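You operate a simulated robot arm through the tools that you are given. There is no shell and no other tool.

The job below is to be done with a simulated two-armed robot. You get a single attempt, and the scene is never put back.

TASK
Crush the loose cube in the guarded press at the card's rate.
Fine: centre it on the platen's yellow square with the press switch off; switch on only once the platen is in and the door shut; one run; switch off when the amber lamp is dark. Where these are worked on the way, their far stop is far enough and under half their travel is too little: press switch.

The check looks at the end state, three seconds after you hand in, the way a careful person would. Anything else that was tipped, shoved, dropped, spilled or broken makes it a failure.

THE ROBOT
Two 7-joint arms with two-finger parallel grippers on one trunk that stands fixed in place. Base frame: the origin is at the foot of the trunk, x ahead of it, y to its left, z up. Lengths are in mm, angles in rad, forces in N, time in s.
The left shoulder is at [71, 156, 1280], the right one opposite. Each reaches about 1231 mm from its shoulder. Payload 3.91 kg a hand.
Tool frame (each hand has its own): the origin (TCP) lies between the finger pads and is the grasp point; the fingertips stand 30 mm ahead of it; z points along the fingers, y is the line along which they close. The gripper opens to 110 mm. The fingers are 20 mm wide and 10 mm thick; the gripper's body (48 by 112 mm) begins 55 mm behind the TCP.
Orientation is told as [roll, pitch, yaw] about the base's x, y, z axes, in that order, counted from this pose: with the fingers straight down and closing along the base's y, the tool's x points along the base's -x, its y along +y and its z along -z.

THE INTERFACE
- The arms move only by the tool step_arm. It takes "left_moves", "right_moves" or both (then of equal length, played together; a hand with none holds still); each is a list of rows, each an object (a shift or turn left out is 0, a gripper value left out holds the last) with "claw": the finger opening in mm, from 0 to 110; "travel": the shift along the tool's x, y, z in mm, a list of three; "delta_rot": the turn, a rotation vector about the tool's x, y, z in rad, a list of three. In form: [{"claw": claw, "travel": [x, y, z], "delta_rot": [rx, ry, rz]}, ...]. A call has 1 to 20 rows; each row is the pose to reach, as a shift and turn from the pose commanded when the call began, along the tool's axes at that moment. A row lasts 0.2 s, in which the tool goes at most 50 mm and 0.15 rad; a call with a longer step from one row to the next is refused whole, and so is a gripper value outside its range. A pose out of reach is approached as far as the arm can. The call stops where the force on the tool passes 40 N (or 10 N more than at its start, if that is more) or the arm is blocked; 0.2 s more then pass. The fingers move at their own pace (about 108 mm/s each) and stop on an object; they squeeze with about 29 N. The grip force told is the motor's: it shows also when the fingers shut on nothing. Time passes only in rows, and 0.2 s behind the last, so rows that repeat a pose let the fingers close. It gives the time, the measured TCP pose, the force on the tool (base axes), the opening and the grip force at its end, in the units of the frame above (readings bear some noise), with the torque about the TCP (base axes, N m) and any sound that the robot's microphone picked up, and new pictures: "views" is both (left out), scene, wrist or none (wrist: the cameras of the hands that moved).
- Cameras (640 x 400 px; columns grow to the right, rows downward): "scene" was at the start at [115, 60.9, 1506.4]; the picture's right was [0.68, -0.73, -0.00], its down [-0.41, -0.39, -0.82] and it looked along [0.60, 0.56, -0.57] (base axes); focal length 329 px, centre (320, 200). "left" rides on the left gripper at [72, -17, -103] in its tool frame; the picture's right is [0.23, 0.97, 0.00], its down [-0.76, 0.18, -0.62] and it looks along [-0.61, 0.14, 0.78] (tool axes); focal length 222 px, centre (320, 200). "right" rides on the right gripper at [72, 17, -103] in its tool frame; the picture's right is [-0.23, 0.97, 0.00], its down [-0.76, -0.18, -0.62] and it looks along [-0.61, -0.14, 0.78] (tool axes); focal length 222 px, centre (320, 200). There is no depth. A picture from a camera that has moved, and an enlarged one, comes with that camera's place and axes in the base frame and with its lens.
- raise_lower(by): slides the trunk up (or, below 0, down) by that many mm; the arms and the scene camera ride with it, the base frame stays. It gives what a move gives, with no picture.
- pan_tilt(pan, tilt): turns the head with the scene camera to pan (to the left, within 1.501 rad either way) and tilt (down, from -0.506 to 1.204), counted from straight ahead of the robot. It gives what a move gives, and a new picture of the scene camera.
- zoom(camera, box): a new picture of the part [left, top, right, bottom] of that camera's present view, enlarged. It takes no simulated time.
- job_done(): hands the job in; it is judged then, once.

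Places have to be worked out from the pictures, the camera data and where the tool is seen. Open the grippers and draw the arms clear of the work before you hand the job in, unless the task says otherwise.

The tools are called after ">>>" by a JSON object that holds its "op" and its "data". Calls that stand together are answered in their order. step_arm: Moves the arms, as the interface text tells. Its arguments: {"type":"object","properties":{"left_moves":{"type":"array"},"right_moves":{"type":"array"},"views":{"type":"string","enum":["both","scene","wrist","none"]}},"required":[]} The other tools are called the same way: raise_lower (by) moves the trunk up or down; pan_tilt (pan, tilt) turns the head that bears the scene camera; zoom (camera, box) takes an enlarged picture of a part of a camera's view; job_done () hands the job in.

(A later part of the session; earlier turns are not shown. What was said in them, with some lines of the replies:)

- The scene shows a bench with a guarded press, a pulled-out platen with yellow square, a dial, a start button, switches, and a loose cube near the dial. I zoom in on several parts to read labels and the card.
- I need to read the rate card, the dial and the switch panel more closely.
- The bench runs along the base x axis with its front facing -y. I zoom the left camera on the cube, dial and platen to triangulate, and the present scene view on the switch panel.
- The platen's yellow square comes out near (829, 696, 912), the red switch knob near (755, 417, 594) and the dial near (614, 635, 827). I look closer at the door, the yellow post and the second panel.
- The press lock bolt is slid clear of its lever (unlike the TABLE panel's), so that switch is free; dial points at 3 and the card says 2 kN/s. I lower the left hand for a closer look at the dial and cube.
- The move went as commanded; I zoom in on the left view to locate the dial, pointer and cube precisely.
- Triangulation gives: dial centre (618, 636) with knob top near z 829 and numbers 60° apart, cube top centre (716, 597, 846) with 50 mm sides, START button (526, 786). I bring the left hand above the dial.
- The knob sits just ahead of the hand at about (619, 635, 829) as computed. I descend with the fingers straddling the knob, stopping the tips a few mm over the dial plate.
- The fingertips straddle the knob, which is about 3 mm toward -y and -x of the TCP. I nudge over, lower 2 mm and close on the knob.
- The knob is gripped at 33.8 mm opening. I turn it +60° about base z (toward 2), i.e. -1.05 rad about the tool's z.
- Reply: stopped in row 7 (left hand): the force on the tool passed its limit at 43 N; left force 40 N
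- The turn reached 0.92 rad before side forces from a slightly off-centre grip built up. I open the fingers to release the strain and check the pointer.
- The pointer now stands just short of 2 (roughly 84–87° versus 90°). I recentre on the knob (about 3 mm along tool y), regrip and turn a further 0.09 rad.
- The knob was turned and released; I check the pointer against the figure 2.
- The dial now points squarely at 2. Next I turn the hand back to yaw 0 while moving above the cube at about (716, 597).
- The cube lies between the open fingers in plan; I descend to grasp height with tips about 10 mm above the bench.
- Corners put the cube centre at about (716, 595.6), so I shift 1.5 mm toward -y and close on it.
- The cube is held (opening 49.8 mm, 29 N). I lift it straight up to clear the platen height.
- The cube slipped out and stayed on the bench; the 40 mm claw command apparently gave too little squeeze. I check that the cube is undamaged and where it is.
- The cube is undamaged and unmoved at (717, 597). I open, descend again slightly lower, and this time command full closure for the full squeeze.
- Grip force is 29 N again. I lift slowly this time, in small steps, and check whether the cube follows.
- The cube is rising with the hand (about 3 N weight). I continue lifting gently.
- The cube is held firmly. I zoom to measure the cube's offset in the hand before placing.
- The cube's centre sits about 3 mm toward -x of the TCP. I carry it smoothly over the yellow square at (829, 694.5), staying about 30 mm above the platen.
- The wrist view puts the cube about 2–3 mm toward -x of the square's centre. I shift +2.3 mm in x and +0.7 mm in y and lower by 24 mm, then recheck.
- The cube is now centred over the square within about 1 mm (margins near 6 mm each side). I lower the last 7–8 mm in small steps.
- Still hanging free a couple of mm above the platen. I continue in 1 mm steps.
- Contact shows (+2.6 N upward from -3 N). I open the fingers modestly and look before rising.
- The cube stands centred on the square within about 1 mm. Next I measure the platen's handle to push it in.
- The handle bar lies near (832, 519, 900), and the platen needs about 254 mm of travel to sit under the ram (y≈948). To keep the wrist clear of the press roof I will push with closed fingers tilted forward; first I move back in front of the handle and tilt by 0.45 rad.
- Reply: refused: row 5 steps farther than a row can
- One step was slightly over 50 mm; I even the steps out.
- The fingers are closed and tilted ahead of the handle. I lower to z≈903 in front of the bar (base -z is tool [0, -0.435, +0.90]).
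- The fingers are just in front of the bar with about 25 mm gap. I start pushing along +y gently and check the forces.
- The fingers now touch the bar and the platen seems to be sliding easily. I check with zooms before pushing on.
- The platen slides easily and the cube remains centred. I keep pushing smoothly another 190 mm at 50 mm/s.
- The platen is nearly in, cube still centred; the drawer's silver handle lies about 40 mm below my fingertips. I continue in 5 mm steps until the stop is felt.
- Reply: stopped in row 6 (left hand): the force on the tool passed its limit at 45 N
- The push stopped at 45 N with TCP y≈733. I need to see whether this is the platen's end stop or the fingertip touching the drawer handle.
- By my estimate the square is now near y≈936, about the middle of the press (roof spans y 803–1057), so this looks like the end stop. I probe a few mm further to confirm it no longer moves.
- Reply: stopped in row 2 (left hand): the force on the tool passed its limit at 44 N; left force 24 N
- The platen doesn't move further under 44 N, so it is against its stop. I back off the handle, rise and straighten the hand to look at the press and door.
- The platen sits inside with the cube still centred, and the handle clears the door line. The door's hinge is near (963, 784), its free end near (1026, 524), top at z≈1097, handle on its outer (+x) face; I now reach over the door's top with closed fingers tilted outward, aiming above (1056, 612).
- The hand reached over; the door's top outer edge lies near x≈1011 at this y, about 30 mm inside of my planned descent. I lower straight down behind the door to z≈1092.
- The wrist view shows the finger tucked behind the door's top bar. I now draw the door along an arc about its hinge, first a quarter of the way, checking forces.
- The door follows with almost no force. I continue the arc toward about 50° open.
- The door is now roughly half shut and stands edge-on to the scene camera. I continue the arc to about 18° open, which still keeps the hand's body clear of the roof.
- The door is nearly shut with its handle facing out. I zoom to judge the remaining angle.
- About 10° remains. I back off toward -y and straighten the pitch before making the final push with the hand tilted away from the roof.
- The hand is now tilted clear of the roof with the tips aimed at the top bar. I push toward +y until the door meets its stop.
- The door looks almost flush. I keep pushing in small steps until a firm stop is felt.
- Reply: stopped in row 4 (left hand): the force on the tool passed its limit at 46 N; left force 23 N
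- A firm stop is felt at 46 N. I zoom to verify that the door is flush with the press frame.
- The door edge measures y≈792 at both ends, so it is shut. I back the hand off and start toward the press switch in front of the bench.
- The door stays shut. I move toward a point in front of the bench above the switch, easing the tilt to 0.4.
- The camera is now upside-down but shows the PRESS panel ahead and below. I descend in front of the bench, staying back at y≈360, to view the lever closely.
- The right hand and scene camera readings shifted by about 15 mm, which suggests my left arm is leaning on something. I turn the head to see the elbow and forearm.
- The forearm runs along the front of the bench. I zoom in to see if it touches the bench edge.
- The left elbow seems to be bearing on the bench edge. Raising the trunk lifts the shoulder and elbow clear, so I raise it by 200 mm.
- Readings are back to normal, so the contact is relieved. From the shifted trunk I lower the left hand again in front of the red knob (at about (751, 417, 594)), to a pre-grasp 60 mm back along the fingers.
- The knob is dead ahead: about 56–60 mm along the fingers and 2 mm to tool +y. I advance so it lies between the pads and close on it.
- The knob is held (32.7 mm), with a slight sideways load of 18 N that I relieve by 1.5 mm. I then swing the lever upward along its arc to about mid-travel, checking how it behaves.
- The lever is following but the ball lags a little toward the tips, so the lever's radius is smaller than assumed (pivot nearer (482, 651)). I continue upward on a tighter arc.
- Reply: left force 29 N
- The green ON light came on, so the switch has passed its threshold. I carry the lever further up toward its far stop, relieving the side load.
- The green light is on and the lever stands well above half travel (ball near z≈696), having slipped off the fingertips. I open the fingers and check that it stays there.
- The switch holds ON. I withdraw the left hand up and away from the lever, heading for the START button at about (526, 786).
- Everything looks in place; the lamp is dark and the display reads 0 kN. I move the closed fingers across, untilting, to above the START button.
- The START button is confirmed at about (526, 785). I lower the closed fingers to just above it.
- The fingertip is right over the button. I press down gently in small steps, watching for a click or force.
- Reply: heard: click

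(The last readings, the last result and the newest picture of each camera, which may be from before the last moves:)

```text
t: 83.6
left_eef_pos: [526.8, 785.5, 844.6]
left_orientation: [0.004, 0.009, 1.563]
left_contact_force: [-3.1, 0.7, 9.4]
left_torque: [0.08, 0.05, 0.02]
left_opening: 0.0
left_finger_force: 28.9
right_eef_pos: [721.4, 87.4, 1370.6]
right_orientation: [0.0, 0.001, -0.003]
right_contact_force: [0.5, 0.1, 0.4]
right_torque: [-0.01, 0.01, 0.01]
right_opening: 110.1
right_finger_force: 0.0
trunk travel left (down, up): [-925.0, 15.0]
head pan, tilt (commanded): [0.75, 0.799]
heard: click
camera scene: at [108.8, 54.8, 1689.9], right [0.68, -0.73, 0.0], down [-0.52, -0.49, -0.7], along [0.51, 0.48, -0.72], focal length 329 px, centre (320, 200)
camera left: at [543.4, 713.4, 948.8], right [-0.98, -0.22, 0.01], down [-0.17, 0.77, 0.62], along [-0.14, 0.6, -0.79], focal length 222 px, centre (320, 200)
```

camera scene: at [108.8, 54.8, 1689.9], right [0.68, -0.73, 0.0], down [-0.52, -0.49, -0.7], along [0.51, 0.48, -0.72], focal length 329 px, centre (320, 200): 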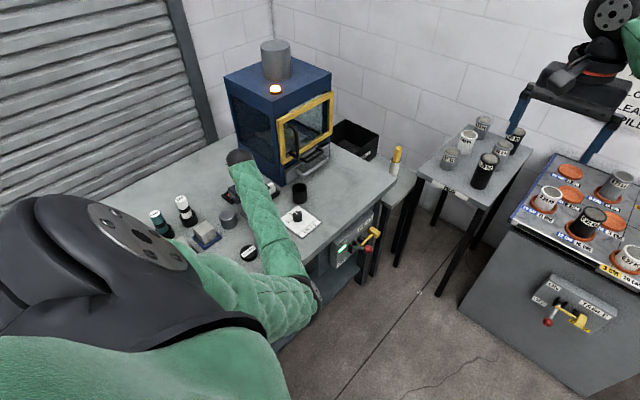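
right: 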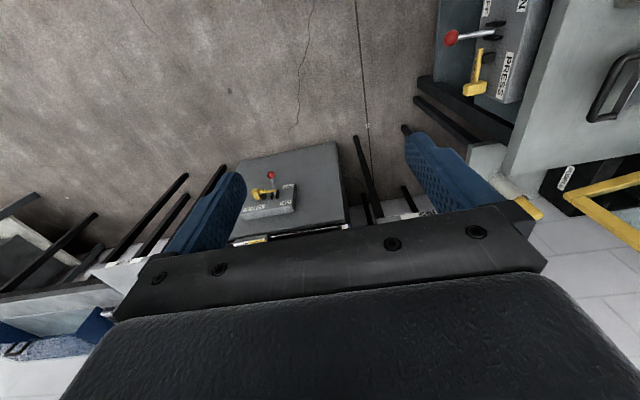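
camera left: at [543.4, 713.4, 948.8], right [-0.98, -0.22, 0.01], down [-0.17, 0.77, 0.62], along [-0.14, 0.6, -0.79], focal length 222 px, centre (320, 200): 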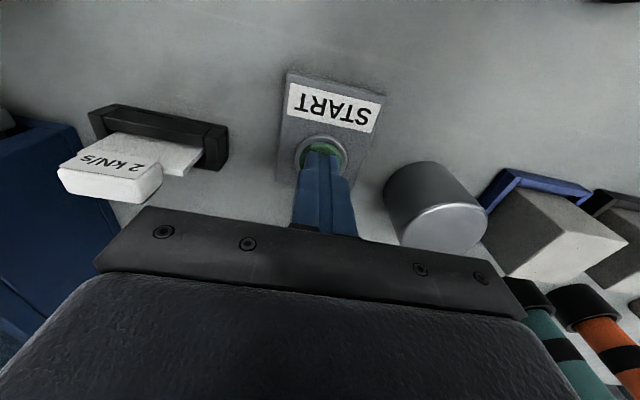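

A click was heard and the amber lamp is lit: the run has started. I lift off the button straight up and watch the display.

>>> {"op": "step_arm", "data": {"left_moves": [{"claw": 0, "travel": [0, 0, -20]}, {"travel": [0, 0, -65]}, {"travel": [0, 0, -110]}, {"travel": [0, 0, -155]}, {"travel": [0, 0, -190]}, {"travel": [0, 0, -190]}], "views": "scene"}}

>>> {"op": "zoom", "data": {"camera": "left", "box": [200, 40, 440, 240]}}

>>> {"op": "zoom", "data": {"camera": "scene", "box": [210, 60, 350, 200]}}

```text
t: 85.0
left_eef_pos: [527.6, 784.8, 1033.4]
left_orientation: [0.006, 0.01, 1.565]
left_contact_force: [0.1, -1.0, 0.2]
left_torque: [-0.03, -0.03, 0.0]
left_opening: 0.0
left_finger_force: 29.5
right_eef_pos: [721.5, 88.9, 1369.5]
right_orientation: [-0.002, 0.0, -0.002]
right_contact_force: [0.4, 0.6, 0.3]
right_torque: [-0.01, -0.01, 0.0]
right_opening: 110.0
right_finger_force: 0.0
trunk travel left (down, up): [-925.0, 15.0]
head pan, tilt (commanded): [0.75, 0.799]
camera scene: at [109.8, 56.1, 1689.6], right [0.68, -0.73, 0.0], down [-0.52, -0.49, -0.7], along [0.51, 0.48, -0.72], focal length 329 px, centre (320, 200)
```

scene: 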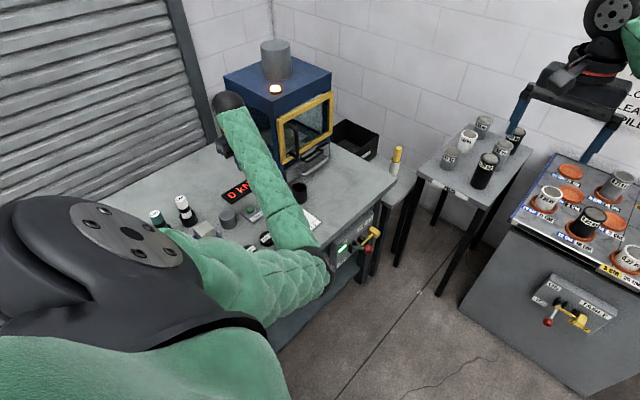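

```text
2.00 times, centred on (320, 140) of left
camera zoom: at [545.5, 714.6, 1138.0], right [-0.98, -0.22, 0.01], down [-0.17, 0.77, 0.62], along [-0.14, 0.6, -0.79], focal length 444 px, centre (320, 320)
```

zoom: 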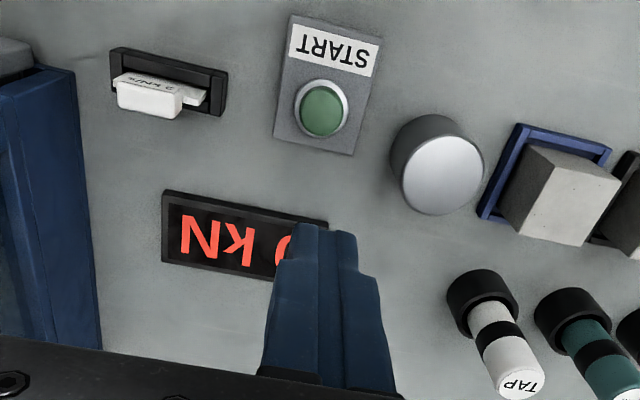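

```text
2.86 times, centred on (280, 130) of scene
camera zoom: at [109.8, 56.1, 1689.6], right [0.68, -0.73, 0.0], down [-0.52, -0.49, -0.7], along [0.51, 0.48, -0.72], focal length 940 px, centre (434, 400)
```

zoom: 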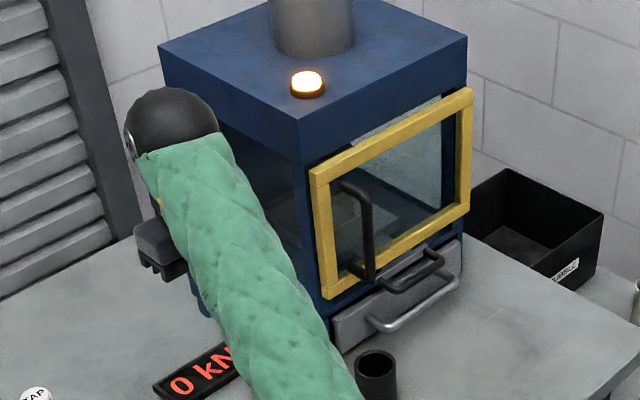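

The run is under way with the amber lamp lit. Meanwhile I bring the left hand back in front of the bench, above the switch, without touching it.

>>> {"op": "step_arm", "data": {"left_moves": [{"claw": 0, "travel": [39, -25, -1], "delta_rot": [0, -0.046, 0]}, {"travel": [79, -50, -2], "delta_rot": [0, -0.092, 0]}, {"travel": [119, -75, -3], "delta_rot": [0, -0.137, 0]}, {"travel": [159, -100, -4], "delta_rot": [0, -0.183, 0]}, {"travel": [199, -125, -5], "delta_rot": [0, -0.229, 0]}, {"travel": [239, -150, -6], "delta_rot": [0, -0.275, 0]}, {"travel": [279, -174, -7], "delta_rot": [0, -0.32, 0]}, {"travel": [319, -199, -8], "delta_rot": [0, -0.366, 0]}, {"travel": [358, -224, -8], "delta_rot": [0, -0.4, 0]}, {"travel": [385, -224, -8], "delta_rot": [0, -0.4, 0]}], "views": "scene"}}

>>> {"op": "zoom", "data": {"camera": "scene", "box": [200, 60, 350, 240]}}

```text
t: 87.2
left_eef_pos: [745.3, 508.7, 1089.7]
left_orientation: [-0.035, -0.5, 1.666]
left_contact_force: [0.1, -0.5, -0.6]
left_torque: [0.03, 0.0, -0.02]
left_opening: 0.0
left_finger_force: 29.3
right_eef_pos: [721.4, 87.2, 1369.4]
right_orientation: [-0.004, 0.0, -0.002]
right_contact_force: [-0.2, -0.3, -0.4]
right_torque: [-0.01, 0.0, 0.01]
right_opening: 110.0
right_finger_force: 0.0
trunk travel left (down, up): [-925.0, 15.0]
head pan, tilt (commanded): [0.75, 0.799]
stopped in row 10 (left hand): the arm was blocked; the commanded pose is now the measured one
camera scene: at [108.9, 55.5, 1689.7], right [0.68, -0.73, 0.0], down [-0.52, -0.49, -0.7], along [0.51, 0.48, -0.72], focal length 329 px, centre (320, 200)
```

scene: 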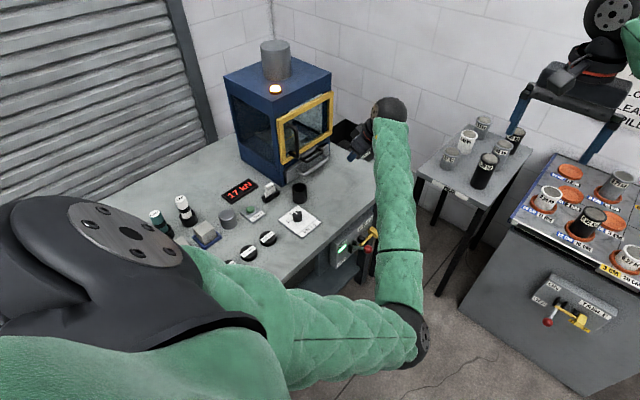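

```text
2.22 times, centred on (275, 150) of scene
camera zoom: at [108.9, 55.5, 1689.7], right [0.68, -0.73, 0.0], down [-0.52, -0.49, -0.7], along [0.51, 0.48, -0.72], focal length 731 px, centre (420, 311)
```

zoom: 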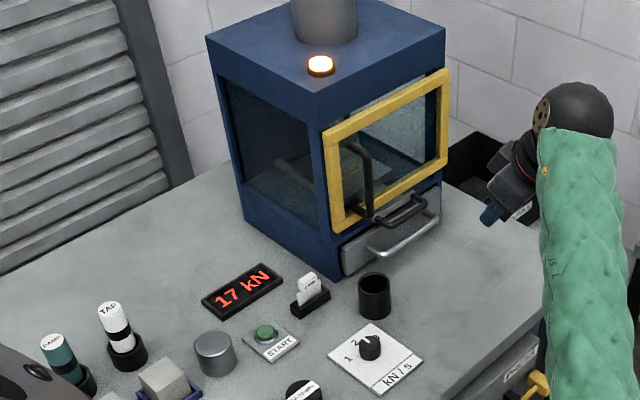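

The display shows 17 kN and the lamp is lit. My arm stopped at a joint limit, so I spin the hand back about its own axis (the prong works at any yaw), which also passes some time.

>>> {"op": "step_arm", "data": {"left_moves": [{"claw": 0, "delta_rot": [0, 0, 0.14]}, {"delta_rot": [0, 0, 0.28]}, {"delta_rot": [0, 0, 0.42]}, {"delta_rot": [0, 0, 0.56]}, {"delta_rot": [0, 0, 0.7]}, {"delta_rot": [0, 0, 0.84]}, {"delta_rot": [0, 0, 0.98]}, {"delta_rot": [0, 0, 1.12]}, {"delta_rot": [0, 0, 1.26]}, {"delta_rot": [0, 0, 1.4]}, {"delta_rot": [0, 0, 1.54]}, {"delta_rot": [0, 0, 1.64]}, {"delta_rot": [0, 0, 1.64]}], "views": "both"}}

>>> {"op": "zoom", "data": {"camera": "scene", "box": [200, 60, 350, 240]}}

```text
t: 90.0
left_eef_pos: [745.5, 506.6, 1088.3]
left_orientation: [0.498, 0.004, 0.014]
left_contact_force: [0.2, -0.3, -0.2]
left_torque: [0.03, 0.04, 0.01]
left_opening: 0.0
left_finger_force: 29.0
right_eef_pos: [721.2, 88.1, 1370.1]
right_orientation: [-0.002, -0.002, -0.001]
right_contact_force: [-0.4, -0.7, 0.4]
right_torque: [0.0, 0.0, -0.01]
right_opening: 110.2
right_finger_force: 0.0
trunk travel left (down, up): [-925.0, 15.0]
head pan, tilt (commanded): [0.75, 0.799]
camera scene: at [109.8, 55.1, 1689.7], right [0.68, -0.73, 0.0], down [-0.52, -0.49, -0.7], along [0.51, 0.48, -0.72], focal length 329 px, centre (320, 200)
camera left: at [674.9, 441.6, 1170.7], right [-0.24, 0.85, 0.47], down [0.77, -0.13, 0.63], along [0.6, 0.51, -0.62], focal length 222 px, centre (320, 200)
```

scene: 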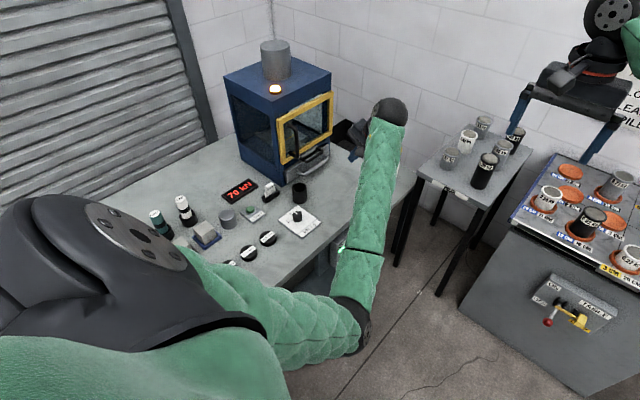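
left: 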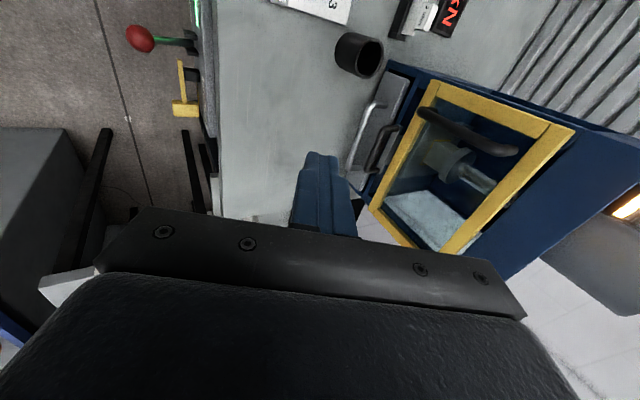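

```text
2.22 times, centred on (275, 150) of scene
camera zoom: at [109.8, 55.1, 1689.7], right [0.68, -0.73, 0.0], down [-0.52, -0.49, -0.7], along [0.51, 0.48, -0.72], focal length 731 px, centre (420, 311)
```

zoom: 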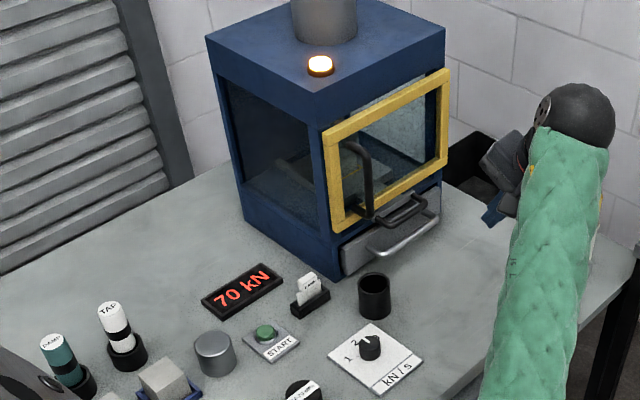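

Load is at 70 kN and the ram is on the cube. I move down to wait just above the switch knob (ball near (750, 414, 697)), staying about 55 mm clear of it.

>>> {"op": "step_arm", "data": {"left_moves": [{"claw": 0, "travel": [-0.5, -33, 28]}, {"travel": [-1, -67, 56.5]}, {"travel": [-1.7, -100, 85]}, {"travel": [-2.2, -134, 113.5]}, {"travel": [-2.8, -167, 142]}, {"travel": [-3.4, -201, 170.5]}, {"travel": [-4, -234, 199]}, {"travel": [-4.5, -260, 216]}, {"travel": [-4.5, -260, 216]}], "views": "both"}}

>>> {"op": "zoom", "data": {"camera": "scene", "box": [200, 60, 350, 240]}}

>>> {"op": "zoom", "data": {"camera": "left", "box": [180, 40, 480, 240]}}

```text
t: 92.0
left_eef_pos: [750.8, 380.0, 774.7]
left_orientation: [0.497, 0.003, 0.018]
left_contact_force: [-0.1, 0.0, 0.1]
left_torque: [0.0, 0.01, 0.03]
left_opening: 0.0
left_finger_force: 29.0
right_eef_pos: [722.2, 88.2, 1370.3]
right_orientation: [0.0, -0.001, -0.003]
right_contact_force: [0.6, -0.4, 0.6]
right_torque: [-0.01, -0.01, -0.02]
right_opening: 110.1
right_finger_force: 0.1
trunk travel left (down, up): [-925.0, 15.0]
head pan, tilt (commanded): [0.75, 0.799]
camera scene: at [109.5, 55.6, 1689.7], right [0.68, -0.73, 0.0], down [-0.52, -0.49, -0.7], along [0.51, 0.48, -0.72], focal length 329 px, centre (320, 200)
camera left: at [679.6, 314.4, 857.8], right [-0.24, 0.85, 0.46], down [0.77, -0.13, 0.63], along [0.6, 0.51, -0.62], focal length 222 px, centre (320, 200)
```

scene: 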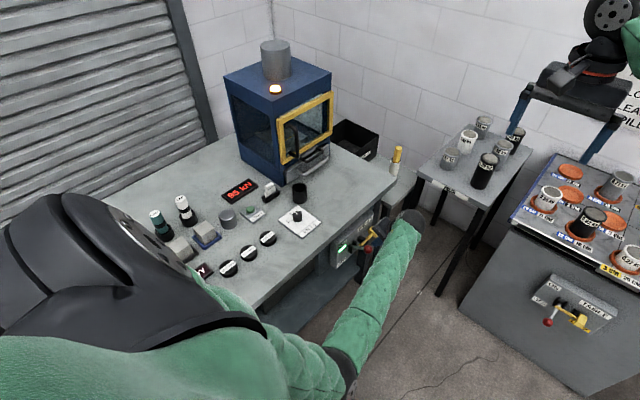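
left: 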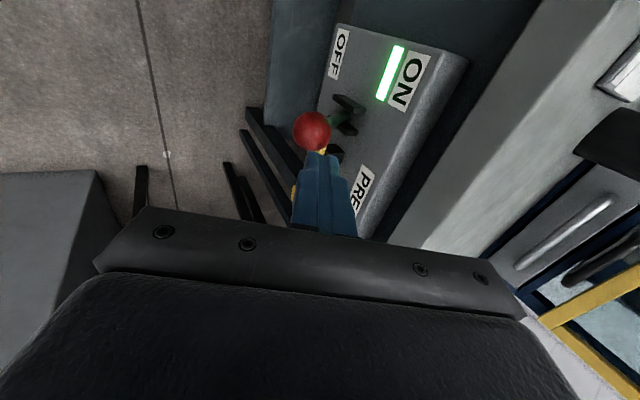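

```text
2.22 times, centred on (275, 150) of scene
camera zoom: at [109.5, 55.6, 1689.7], right [0.68, -0.73, 0.0], down [-0.52, -0.49, -0.7], along [0.51, 0.48, -0.72], focal length 731 px, centre (420, 311)
```

zoom: 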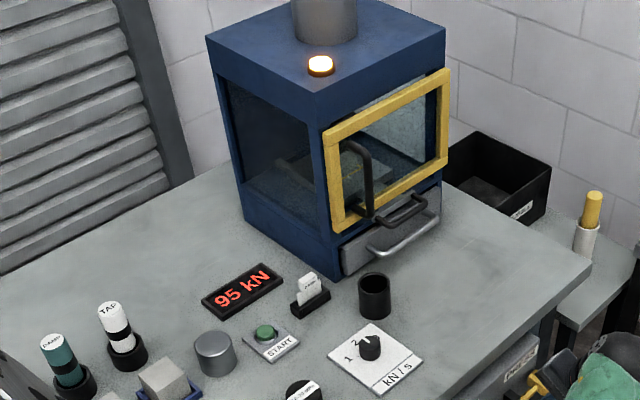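

```text
2.00 times, centred on (330, 140) of left
camera zoom: at [679.6, 314.4, 857.8], right [-0.24, 0.85, 0.46], down [0.77, -0.13, 0.63], along [0.6, 0.51, -0.62], focal length 444 px, centre (300, 320)
```

zoom: 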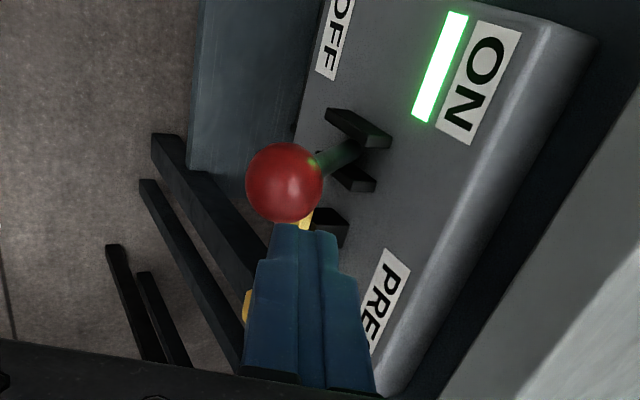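

The load reads 95 kN with the lamp still lit. I hold still and wait.

>>> {"op": "step_arm", "data": {"left_moves": [{"claw": 0}, {"claw": 0}, {"claw": 0}, {"claw": 0}, {"claw": 0}, {"claw": 0}, {"claw": 0}, {"claw": 0}, {"claw": 0}, {"claw": 0}], "views": "scene"}}

>>> {"op": "zoom", "data": {"camera": "scene", "box": [200, 60, 350, 240]}}

```text
t: 94.2
left_eef_pos: [750.2, 379.3, 775.0]
left_orientation: [0.498, 0.004, 0.017]
left_contact_force: [-0.4, 1.3, 0.4]
left_torque: [-0.04, -0.01, 0.0]
left_opening: 0.0
left_finger_force: 28.8
right_eef_pos: [720.7, 87.5, 1369.4]
right_orientation: [0.0, -0.001, -0.001]
right_contact_force: [-1.3, 0.6, 0.6]
right_torque: [-0.03, 0.01, 0.01]
right_opening: 109.9
right_finger_force: 0.1
trunk travel left (down, up): [-925.0, 15.0]
head pan, tilt (commanded): [0.75, 0.799]
camera scene: at [109.7, 55.4, 1689.7], right [0.68, -0.73, 0.0], down [-0.52, -0.49, -0.7], along [0.51, 0.48, -0.72], focal length 329 px, centre (320, 200)
```

scene: 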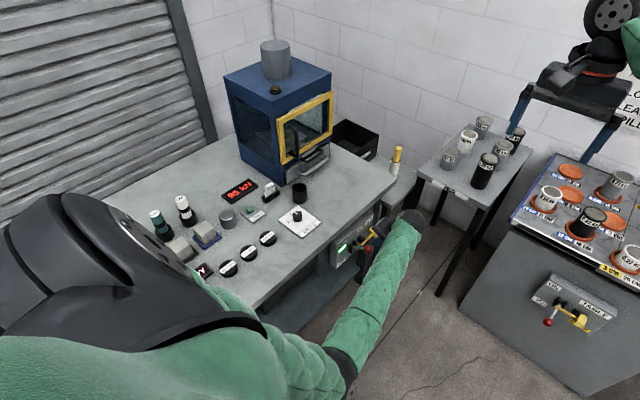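

```text
2.22 times, centred on (275, 150) of scene
camera zoom: at [109.7, 55.4, 1689.7], right [0.68, -0.73, 0.0], down [-0.52, -0.49, -0.7], along [0.51, 0.48, -0.72], focal length 731 px, centre (420, 311)
```

zoom: 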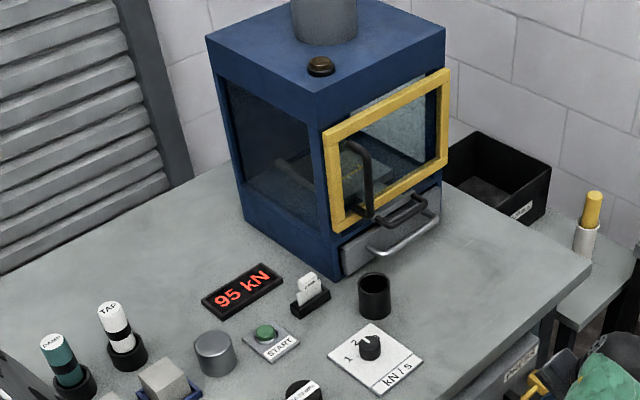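

The amber lamp has gone dark with the peak held at 95 kN. Now I switch off: first I reduce the tilt to about 0.3 for a better downward push on the knob.

>>> {"op": "step_arm", "data": {"left_moves": [{"claw": 0, "delta_rot": [0.1, 0, 0]}, {"claw": 0, "delta_rot": [0.2, 0, 0]}, {"claw": 0, "delta_rot": [0.2, 0, 0]}], "views": "wrist"}}

>>> {"op": "zoom", "data": {"camera": "left", "box": [180, 40, 480, 240]}}

```text
t: 95.0
left_eef_pos: [751.2, 378.9, 774.7]
left_orientation: [0.296, 0.002, 0.017]
left_contact_force: [0.7, -0.2, -0.7]
left_torque: [-0.01, -0.01, 0.0]
left_opening: 0.0
left_finger_force: 28.8
right_eef_pos: [722.0, 86.9, 1370.3]
right_orientation: [-0.001, -0.001, -0.001]
right_contact_force: [0.9, -0.7, 0.4]
right_torque: [-0.01, -0.04, -0.03]
right_opening: 110.3
right_finger_force: 0.1
trunk travel left (down, up): [-925.0, 15.0]
head pan, tilt (commanded): [0.75, 0.799]
camera left: at [680.1, 332.9, 869.0], right [-0.24, 0.93, 0.28], down [0.76, 0.0, 0.65], along [0.6, 0.37, -0.71], focal length 222 px, centre (320, 200)
```

left: 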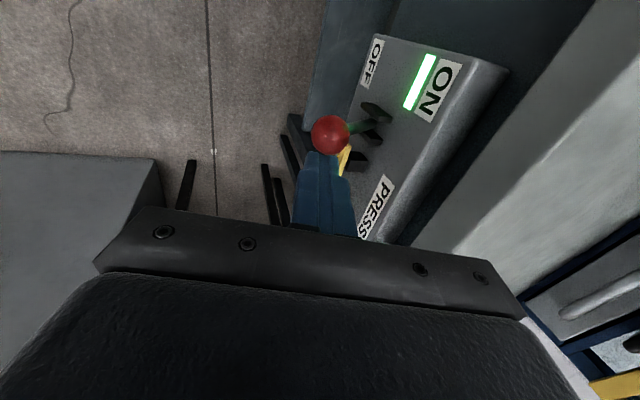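

```text
2.00 times, centred on (330, 140) of left
camera zoom: at [680.1, 332.9, 869.0], right [-0.24, 0.93, 0.28], down [0.76, 0.0, 0.65], along [0.6, 0.37, -0.71], focal length 444 px, centre (300, 320)
```

zoom: 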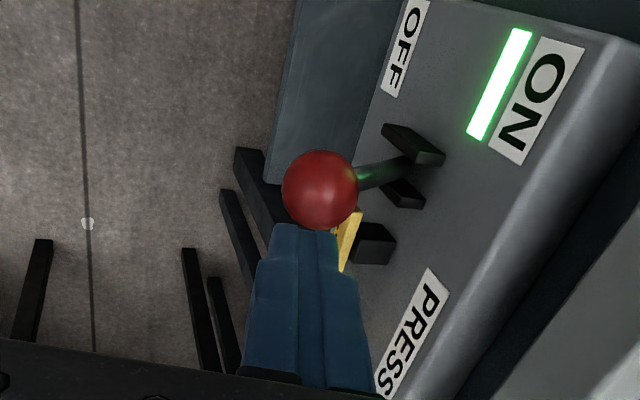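

The knob is about 86 mm ahead and 9 mm to tool +y. I press it down with the fingertips along the lever's arc, first to mid-travel.

>>> {"op": "step_arm", "data": {"left_moves": [{"claw": 0, "travel": [-1.9, 9.3, 25]}, {"travel": [-1.9, 9.3, 37]}, {"travel": [-1.9, 4, 44]}, {"travel": [-1.9, -1.5, 50.2]}, {"travel": [-1.9, -6, 57]}, {"travel": [-1.9, -9.7, 63.5]}, {"travel": [-1.9, -13, 71]}, {"travel": [-1.9, -15.6, 78.1]}], "views": "both"}}

>>> {"op": "zoom", "data": {"camera": "left", "box": [180, 40, 480, 240]}}

```text
t: 96.8
left_eef_pos: [751.4, 387.9, 694.6]
left_orientation: [0.298, 0.003, 0.015]
left_contact_force: [0.1, 0.0, 0.1]
left_torque: [-0.01, 0.02, 0.03]
left_opening: 0.0
left_finger_force: 28.9
right_eef_pos: [721.9, 87.0, 1369.5]
right_orientation: [0.0, 0.0, -0.001]
right_contact_force: [0.2, 0.6, 0.0]
right_torque: [-0.02, 0.0, -0.02]
right_opening: 110.0
right_finger_force: 0.0
trunk travel left (down, up): [-925.0, 15.0]
head pan, tilt (commanded): [0.75, 0.799]
camera scene: at [109.7, 55.2, 1689.6], right [0.68, -0.73, 0.0], down [-0.52, -0.49, -0.7], along [0.51, 0.48, -0.72], focal length 329 px, centre (320, 200)
camera left: at [681.1, 340.9, 788.7], right [-0.24, 0.93, 0.29], down [0.76, 0.0, 0.65], along [0.6, 0.37, -0.71], focal length 222 px, centre (320, 200)
```

scene: 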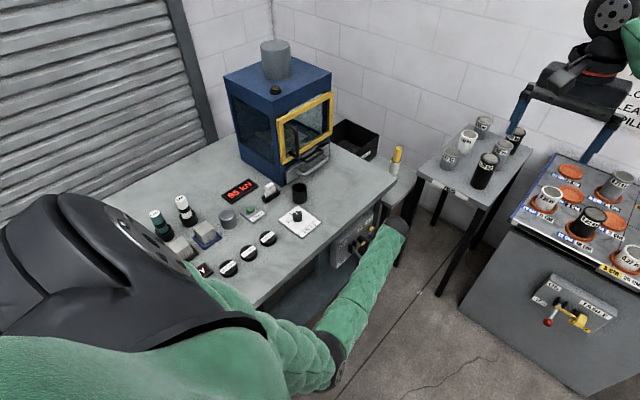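
left: 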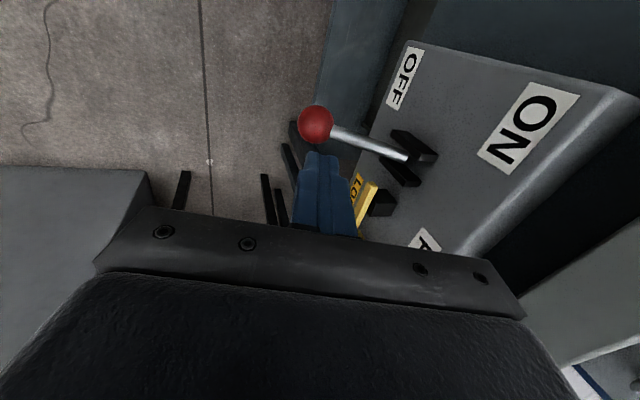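

```text
2.00 times, centred on (330, 140) of left
camera zoom: at [681.1, 340.9, 788.7], right [-0.24, 0.93, 0.29], down [0.76, 0.0, 0.65], along [0.6, 0.37, -0.71], focal length 444 px, centre (300, 320)
```

zoom: 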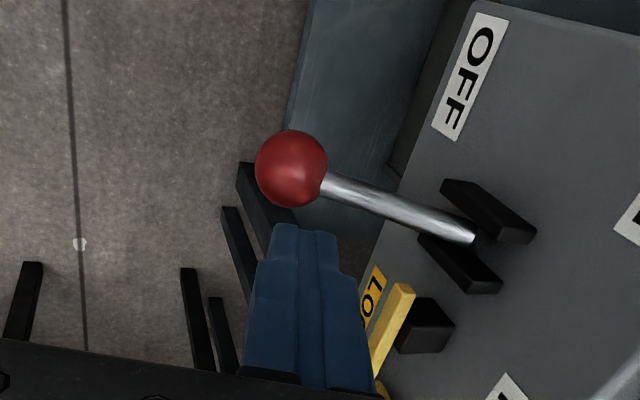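

The green light is out and the lever has snapped fully down to OFF (ball back near (414, 598)). I withdraw the hand upward, clear of the bench.

>>> {"op": "step_arm", "data": {"left_moves": [{"claw": 0, "travel": [0, -1.2, -47.4]}, {"travel": [0, -2.3, -94.8]}, {"travel": [0, 1.3, -140.8]}, {"travel": [0, 15.4, -186.7]}, {"travel": [0, 29.4, -232.5]}, {"travel": [0, 43.5, -278.4]}, {"travel": [0, 57.6, -324.3]}, {"travel": [0, 71.6, -370.2]}], "views": "both"}}

>>> {"op": "zoom", "data": {"camera": "scene", "box": [310, 190, 430, 290]}}

```text
t: 98.6
left_eef_pos: [754.2, 343.4, 1068.6]
left_orientation: [0.299, 0.003, 0.016]
left_contact_force: [0.5, -0.1, -0.9]
left_torque: [0.01, 0.02, -0.01]
left_opening: 0.1
left_finger_force: 29.4
right_eef_pos: [722.3, 84.3, 1369.3]
right_orientation: [0.003, 0.001, -0.002]
right_contact_force: [0.3, -0.1, -0.5]
right_torque: [0.02, -0.01, 0.01]
right_opening: 109.6
right_finger_force: 0.0
trunk travel left (down, up): [-925.0, 15.0]
head pan, tilt (commanded): [0.75, 0.799]
camera scene: at [110.2, 51.3, 1689.6], right [0.68, -0.73, 0.0], down [-0.52, -0.49, -0.7], along [0.51, 0.48, -0.72], focal length 329 px, centre (320, 200)
camera left: at [682.7, 296.5, 1163.3], right [-0.24, 0.93, 0.29], down [0.76, 0.0, 0.65], along [0.6, 0.38, -0.71], focal length 222 px, centre (320, 200)
```

scene: 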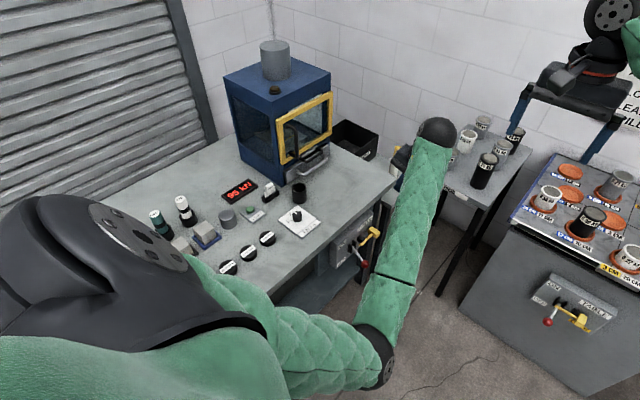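
left: 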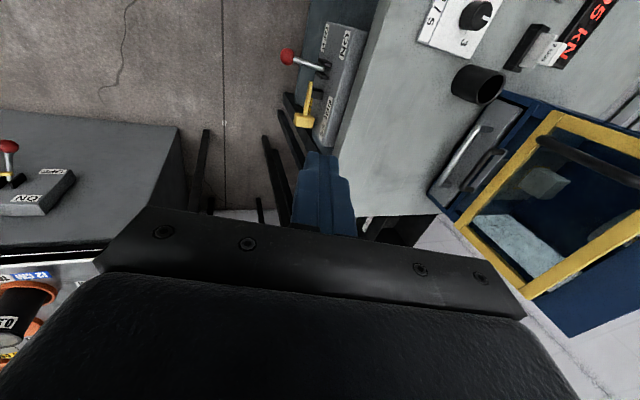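

```text
4.00 times, centred on (370, 240) of scene
camera zoom: at [110.2, 51.3, 1689.6], right [0.68, -0.73, 0.0], down [-0.52, -0.49, -0.7], along [0.51, 0.48, -0.72], focal length 1317 px, centre (120, 40)
```

zoom: 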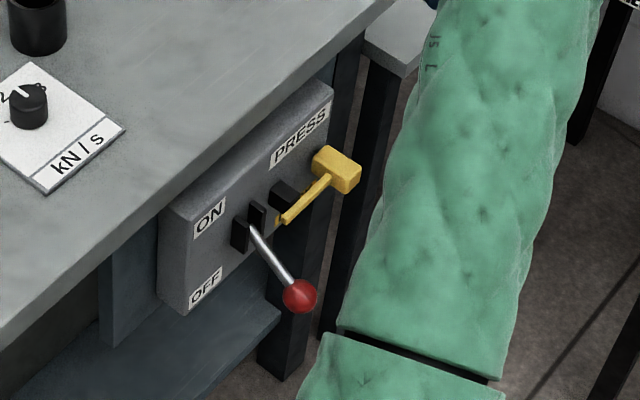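

The lever is down at OFF, the lamp is dark and the display holds 95 kN. I now carry the left hand up and back to a clear resting place and open it.

>>> {"op": "step_arm", "data": {"left_moves": [{"claw": 0, "travel": [23, 31, -17], "delta_rot": [0.03, 0, 0]}, {"travel": [46, 63, -35], "delta_rot": [0.05, 0, 0]}, {"travel": [69, 94, -52], "delta_rot": [0.08, 0, 0]}, {"travel": [91, 125, -70], "delta_rot": [0.1, 0, 0]}, {"travel": [114, 157, -87], "delta_rot": [0.13, 0, 0]}, {"travel": [137, 188, -105], "delta_rot": [0.15, 0, 0]}, {"travel": [160, 219, -122], "delta_rot": [0.18, 0, 0]}, {"travel": [183, 250, -140], "delta_rot": [0.2, 0, 0]}, {"travel": [205, 282, -157], "delta_rot": [0.23, 0, 0]}, {"travel": [228, 313, -175], "delta_rot": [0.25, 0, 0]}, {"claw": 60, "travel": [251, 344, -192], "delta_rot": [0.28, 0, 0]}, {"claw": 110, "travel": [274, 375.7, -209.7], "delta_rot": [0.299, 0, 0]}, {"claw": 110, "travel": [274, 375.7, -209.7], "delta_rot": [0.299, 0, 0]}], "views": "both"}}

```text
t: 101.4
left_eef_pos: [475.4, 642.4, 1379.8]
left_orientation: [-0.001, 0.004, 0.016]
left_contact_force: [0.0, 1.2, 0.2]
left_torque: [0.04, -0.05, -0.03]
left_opening: 110.0
left_finger_force: 0.1
right_eef_pos: [722.0, 86.8, 1369.8]
right_orientation: [0.001, 0.0, -0.002]
right_contact_force: [-0.5, 0.3, 0.0]
right_torque: [0.03, 0.02, 0.02]
right_opening: 110.3
right_finger_force: 0.0
trunk travel left (down, up): [-925.0, 15.0]
head pan, tilt (commanded): [0.75, 0.799]
camera scene: at [110.2, 54.0, 1689.7], right [0.68, -0.73, 0.0], down [-0.52, -0.49, -0.7], along [0.51, 0.48, -0.72], focal length 329 px, centre (320, 200)
camera left: at [403.9, 624.3, 1484.2], right [-0.24, 0.97, 0.0], down [0.76, 0.19, 0.62], along [0.6, 0.15, -0.78], focal length 222 px, centre (320, 200)
```

scene: 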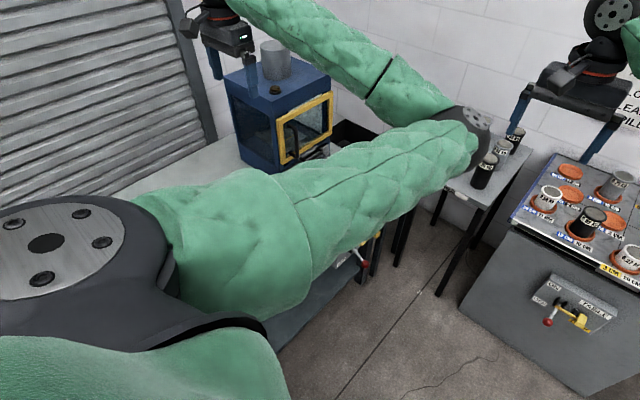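
left: 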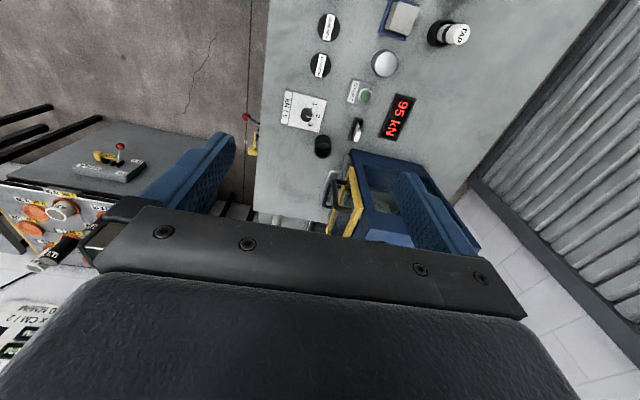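

The left elbow has come near the right hand, so I shift the right hand 160 mm to the right for clearance, and then check the press with the left camera.

>>> {"op": "step_arm", "data": {"right_moves": [{"claw": 110, "travel": [0, -40, 0]}, {"travel": [0, -80, 0]}, {"travel": [0, -120, 0]}, {"travel": [0, -160, 0]}], "views": "both"}}

>>> {"op": "zoom", "data": {"camera": "left", "box": [270, 0, 500, 250]}}

>>> {"op": "zoom", "data": {"camera": "left", "box": [290, 130, 430, 240]}}

>>> {"op": "zoom", "data": {"camera": "scene", "box": [210, 40, 350, 180]}}

```text
t: 102.4
left_eef_pos: [473.2, 639.8, 1380.0]
left_orientation: [0.001, 0.001, 0.015]
left_contact_force: [0.2, 0.0, -0.1]
left_torque: [-0.02, 0.0, 0.01]
left_opening: 110.0
left_finger_force: 0.0
right_eef_pos: [719.6, -73.7, 1370.4]
right_orientation: [0.001, -0.001, -0.003]
right_contact_force: [0.5, -0.7, 0.6]
right_torque: [0.03, 0.02, -0.03]
right_opening: 110.0
right_finger_force: 0.1
trunk travel left (down, up): [-925.0, 15.0]
head pan, tilt (commanded): [0.75, 0.799]
camera scene: at [109.0, 53.5, 1689.8], right [0.68, -0.73, 0.0], down [-0.52, -0.49, -0.7], along [0.51, 0.48, -0.72], focal length 329 px, centre (320, 200)
camera right: at [648.2, -57.3, 1474.2], right [0.23, 0.97, 0.0], down [0.76, -0.18, 0.62], along [0.61, -0.14, -0.78], focal length 222 px, centre (320, 200)
```

scene: 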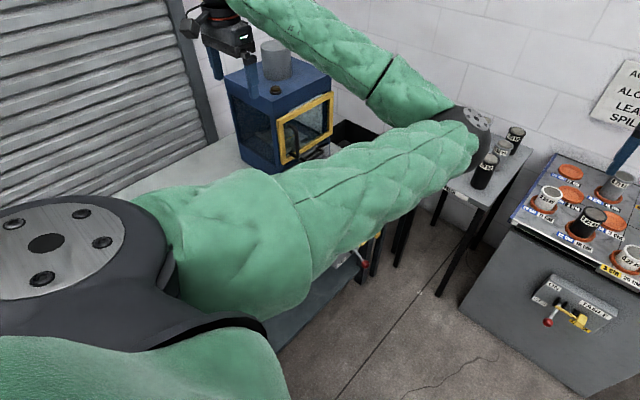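
right: 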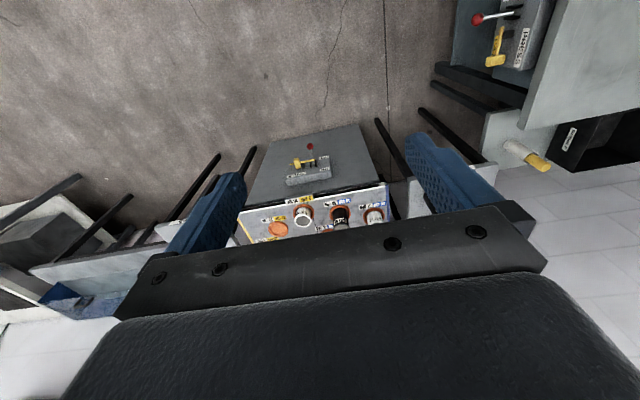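

```text
1.60 times, centred on (385, 125) of left
camera zoom: at [403.0, 623.4, 1484.6], right [-0.24, 0.97, 0.0], down [0.76, 0.19, 0.62], along [0.6, 0.15, -0.78], focal length 355 px, centre (216, 320)
```

zoom: 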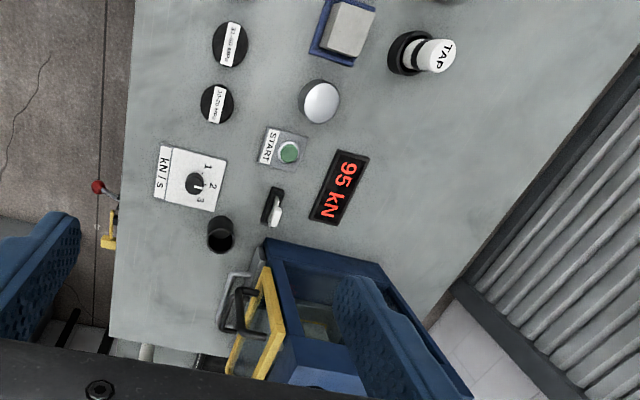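

```text
3.64 times, centred on (360, 185) of left
camera zoom: at [403.0, 623.4, 1484.6], right [-0.24, 0.97, 0.0], down [0.76, 0.19, 0.62], along [0.6, 0.15, -0.78], focal length 808 px, centre (174, 254)
```

zoom: 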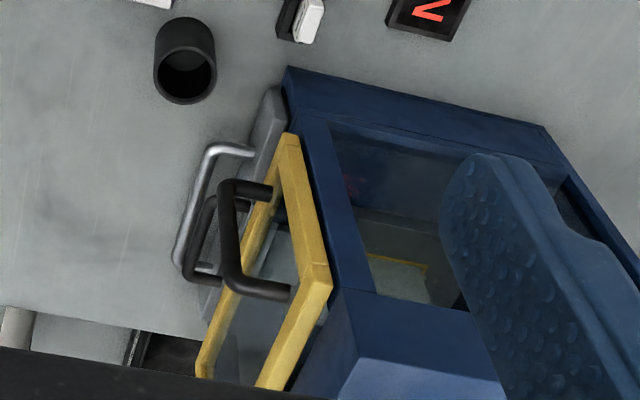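

```text
2.86 times, centred on (280, 110) of scene
camera zoom: at [109.0, 53.5, 1689.8], right [0.68, -0.73, 0.0], down [-0.52, -0.49, -0.7], along [0.51, 0.48, -0.72], focal length 940 px, centre (434, 457)
```

zoom: 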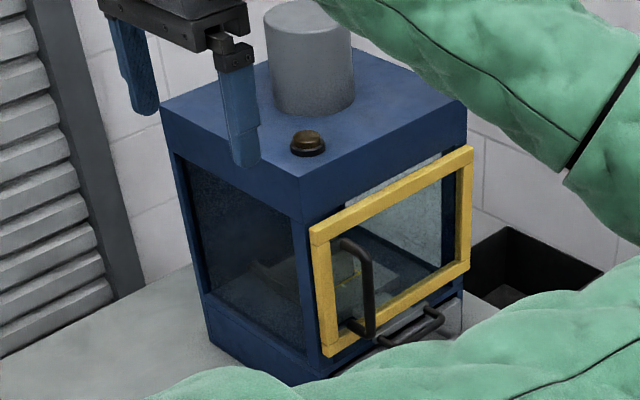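

The door is shut, lamp dark and dial at 2. I take a last close look inside the press, at the switch and at the bench items before handing in.

>>> {"op": "zoom", "data": {"camera": "left", "box": [360, 180, 410, 220]}}

>>> {"op": "zoom", "data": {"camera": "scene", "box": [260, 85, 320, 165]}}

>>> {"op": "zoom", "data": {"camera": "right", "box": [430, 0, 580, 110]}}

>>> {"op": "zoom", "data": {"camera": "left", "box": [270, 80, 370, 170]}}

```text
10.00 times, centred on (385, 200) of left
camera zoom: at [403.0, 623.4, 1484.6], right [-0.24, 0.97, 0.0], down [0.76, 0.19, 0.62], along [0.6, 0.15, -0.78], focal length 2221 px, centre (-330, 200)
```

zoom: 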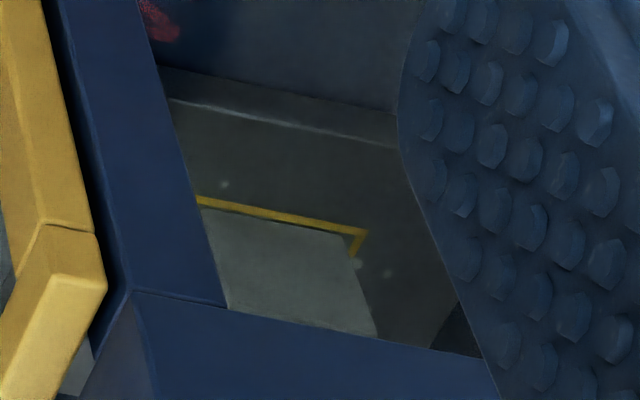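

```text
5.00 times, centred on (290, 125) of scene
camera zoom: at [109.0, 53.5, 1689.8], right [0.68, -0.73, 0.0], down [-0.52, -0.49, -0.7], along [0.51, 0.48, -0.72], focal length 1646 px, centre (470, 575)
```

zoom: 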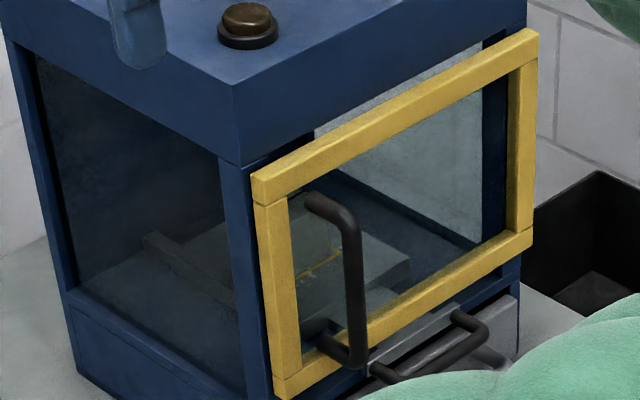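

```text
3.64 times, centred on (505, 55) of right
camera zoom: at [648.2, -57.3, 1474.2], right [0.23, 0.97, 0.0], down [0.76, -0.18, 0.62], along [0.61, -0.14, -0.78], focal length 808 px, centre (-353, 727)
```

zoom: 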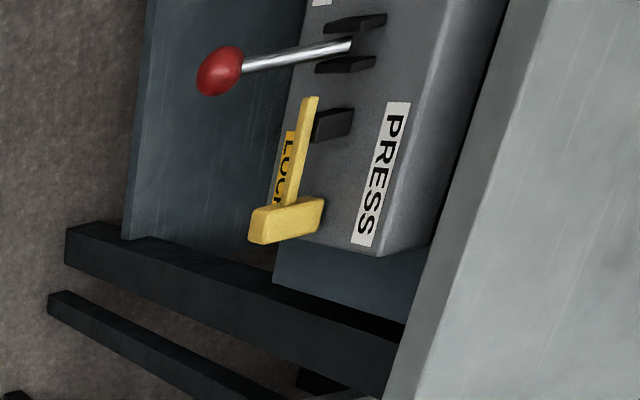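

```text
4.44 times, centred on (320, 125) of left
camera zoom: at [403.0, 623.4, 1484.6], right [-0.24, 0.97, 0.0], down [0.76, 0.19, 0.62], along [0.6, 0.15, -0.78], focal length 987 px, centre (320, 533)
```

zoom: 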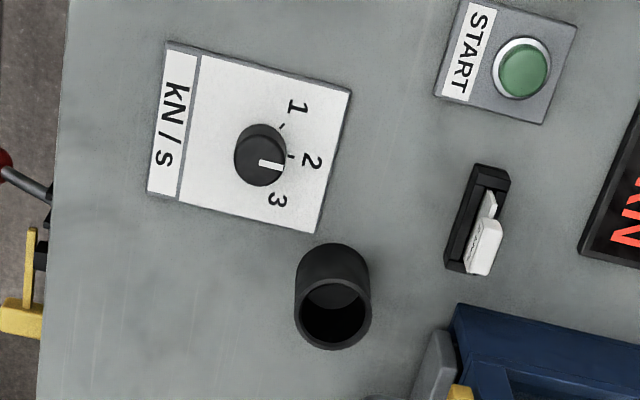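

The crumbs by the cube and the 95 kN reading held after the lamp went dark show it was crushed. The switch is OFF, the door shut, the dial at 2, both grippers open and clear, so I hand the job in.

>>> {"op": "job_done", "data": {}}

```text
The job is handed in.
```

The loose cube was crushed in the press at the card's 2 kN/s, and I've handed the job in. I don't yet know how it was judged.

- **Rate:** I turned the dial from 3 to 2 to match the card.
- **Cube:** it went onto the yellow square within about 1 mm of centre, with the press switch off. My first grip slipped and left the cube standing where it was. The second grip held.
- **Platen and door:** I pushed both in until they stopped firmly, and only then raised the switch until its green light came on.
- **Run:** I pressed START once. The load rose to 95 kN, and the amber lamp had gone dark when I next looked. There are crumbs beside the cube on the platen.
- **Switch:** once the lamp was dark I pressed the lever down, and it dropped to OFF.

While I was first reaching for the switch, something pushed the robot about 15 mm out of line. It was probably my left elbow leaning on the bench edge. I raised the trunk 200 mm to free it and left it raised. The START button was in the same place afterwards, and nothing I could see on the bench had moved.

Both grippers are open and the arms are clear of the bench.
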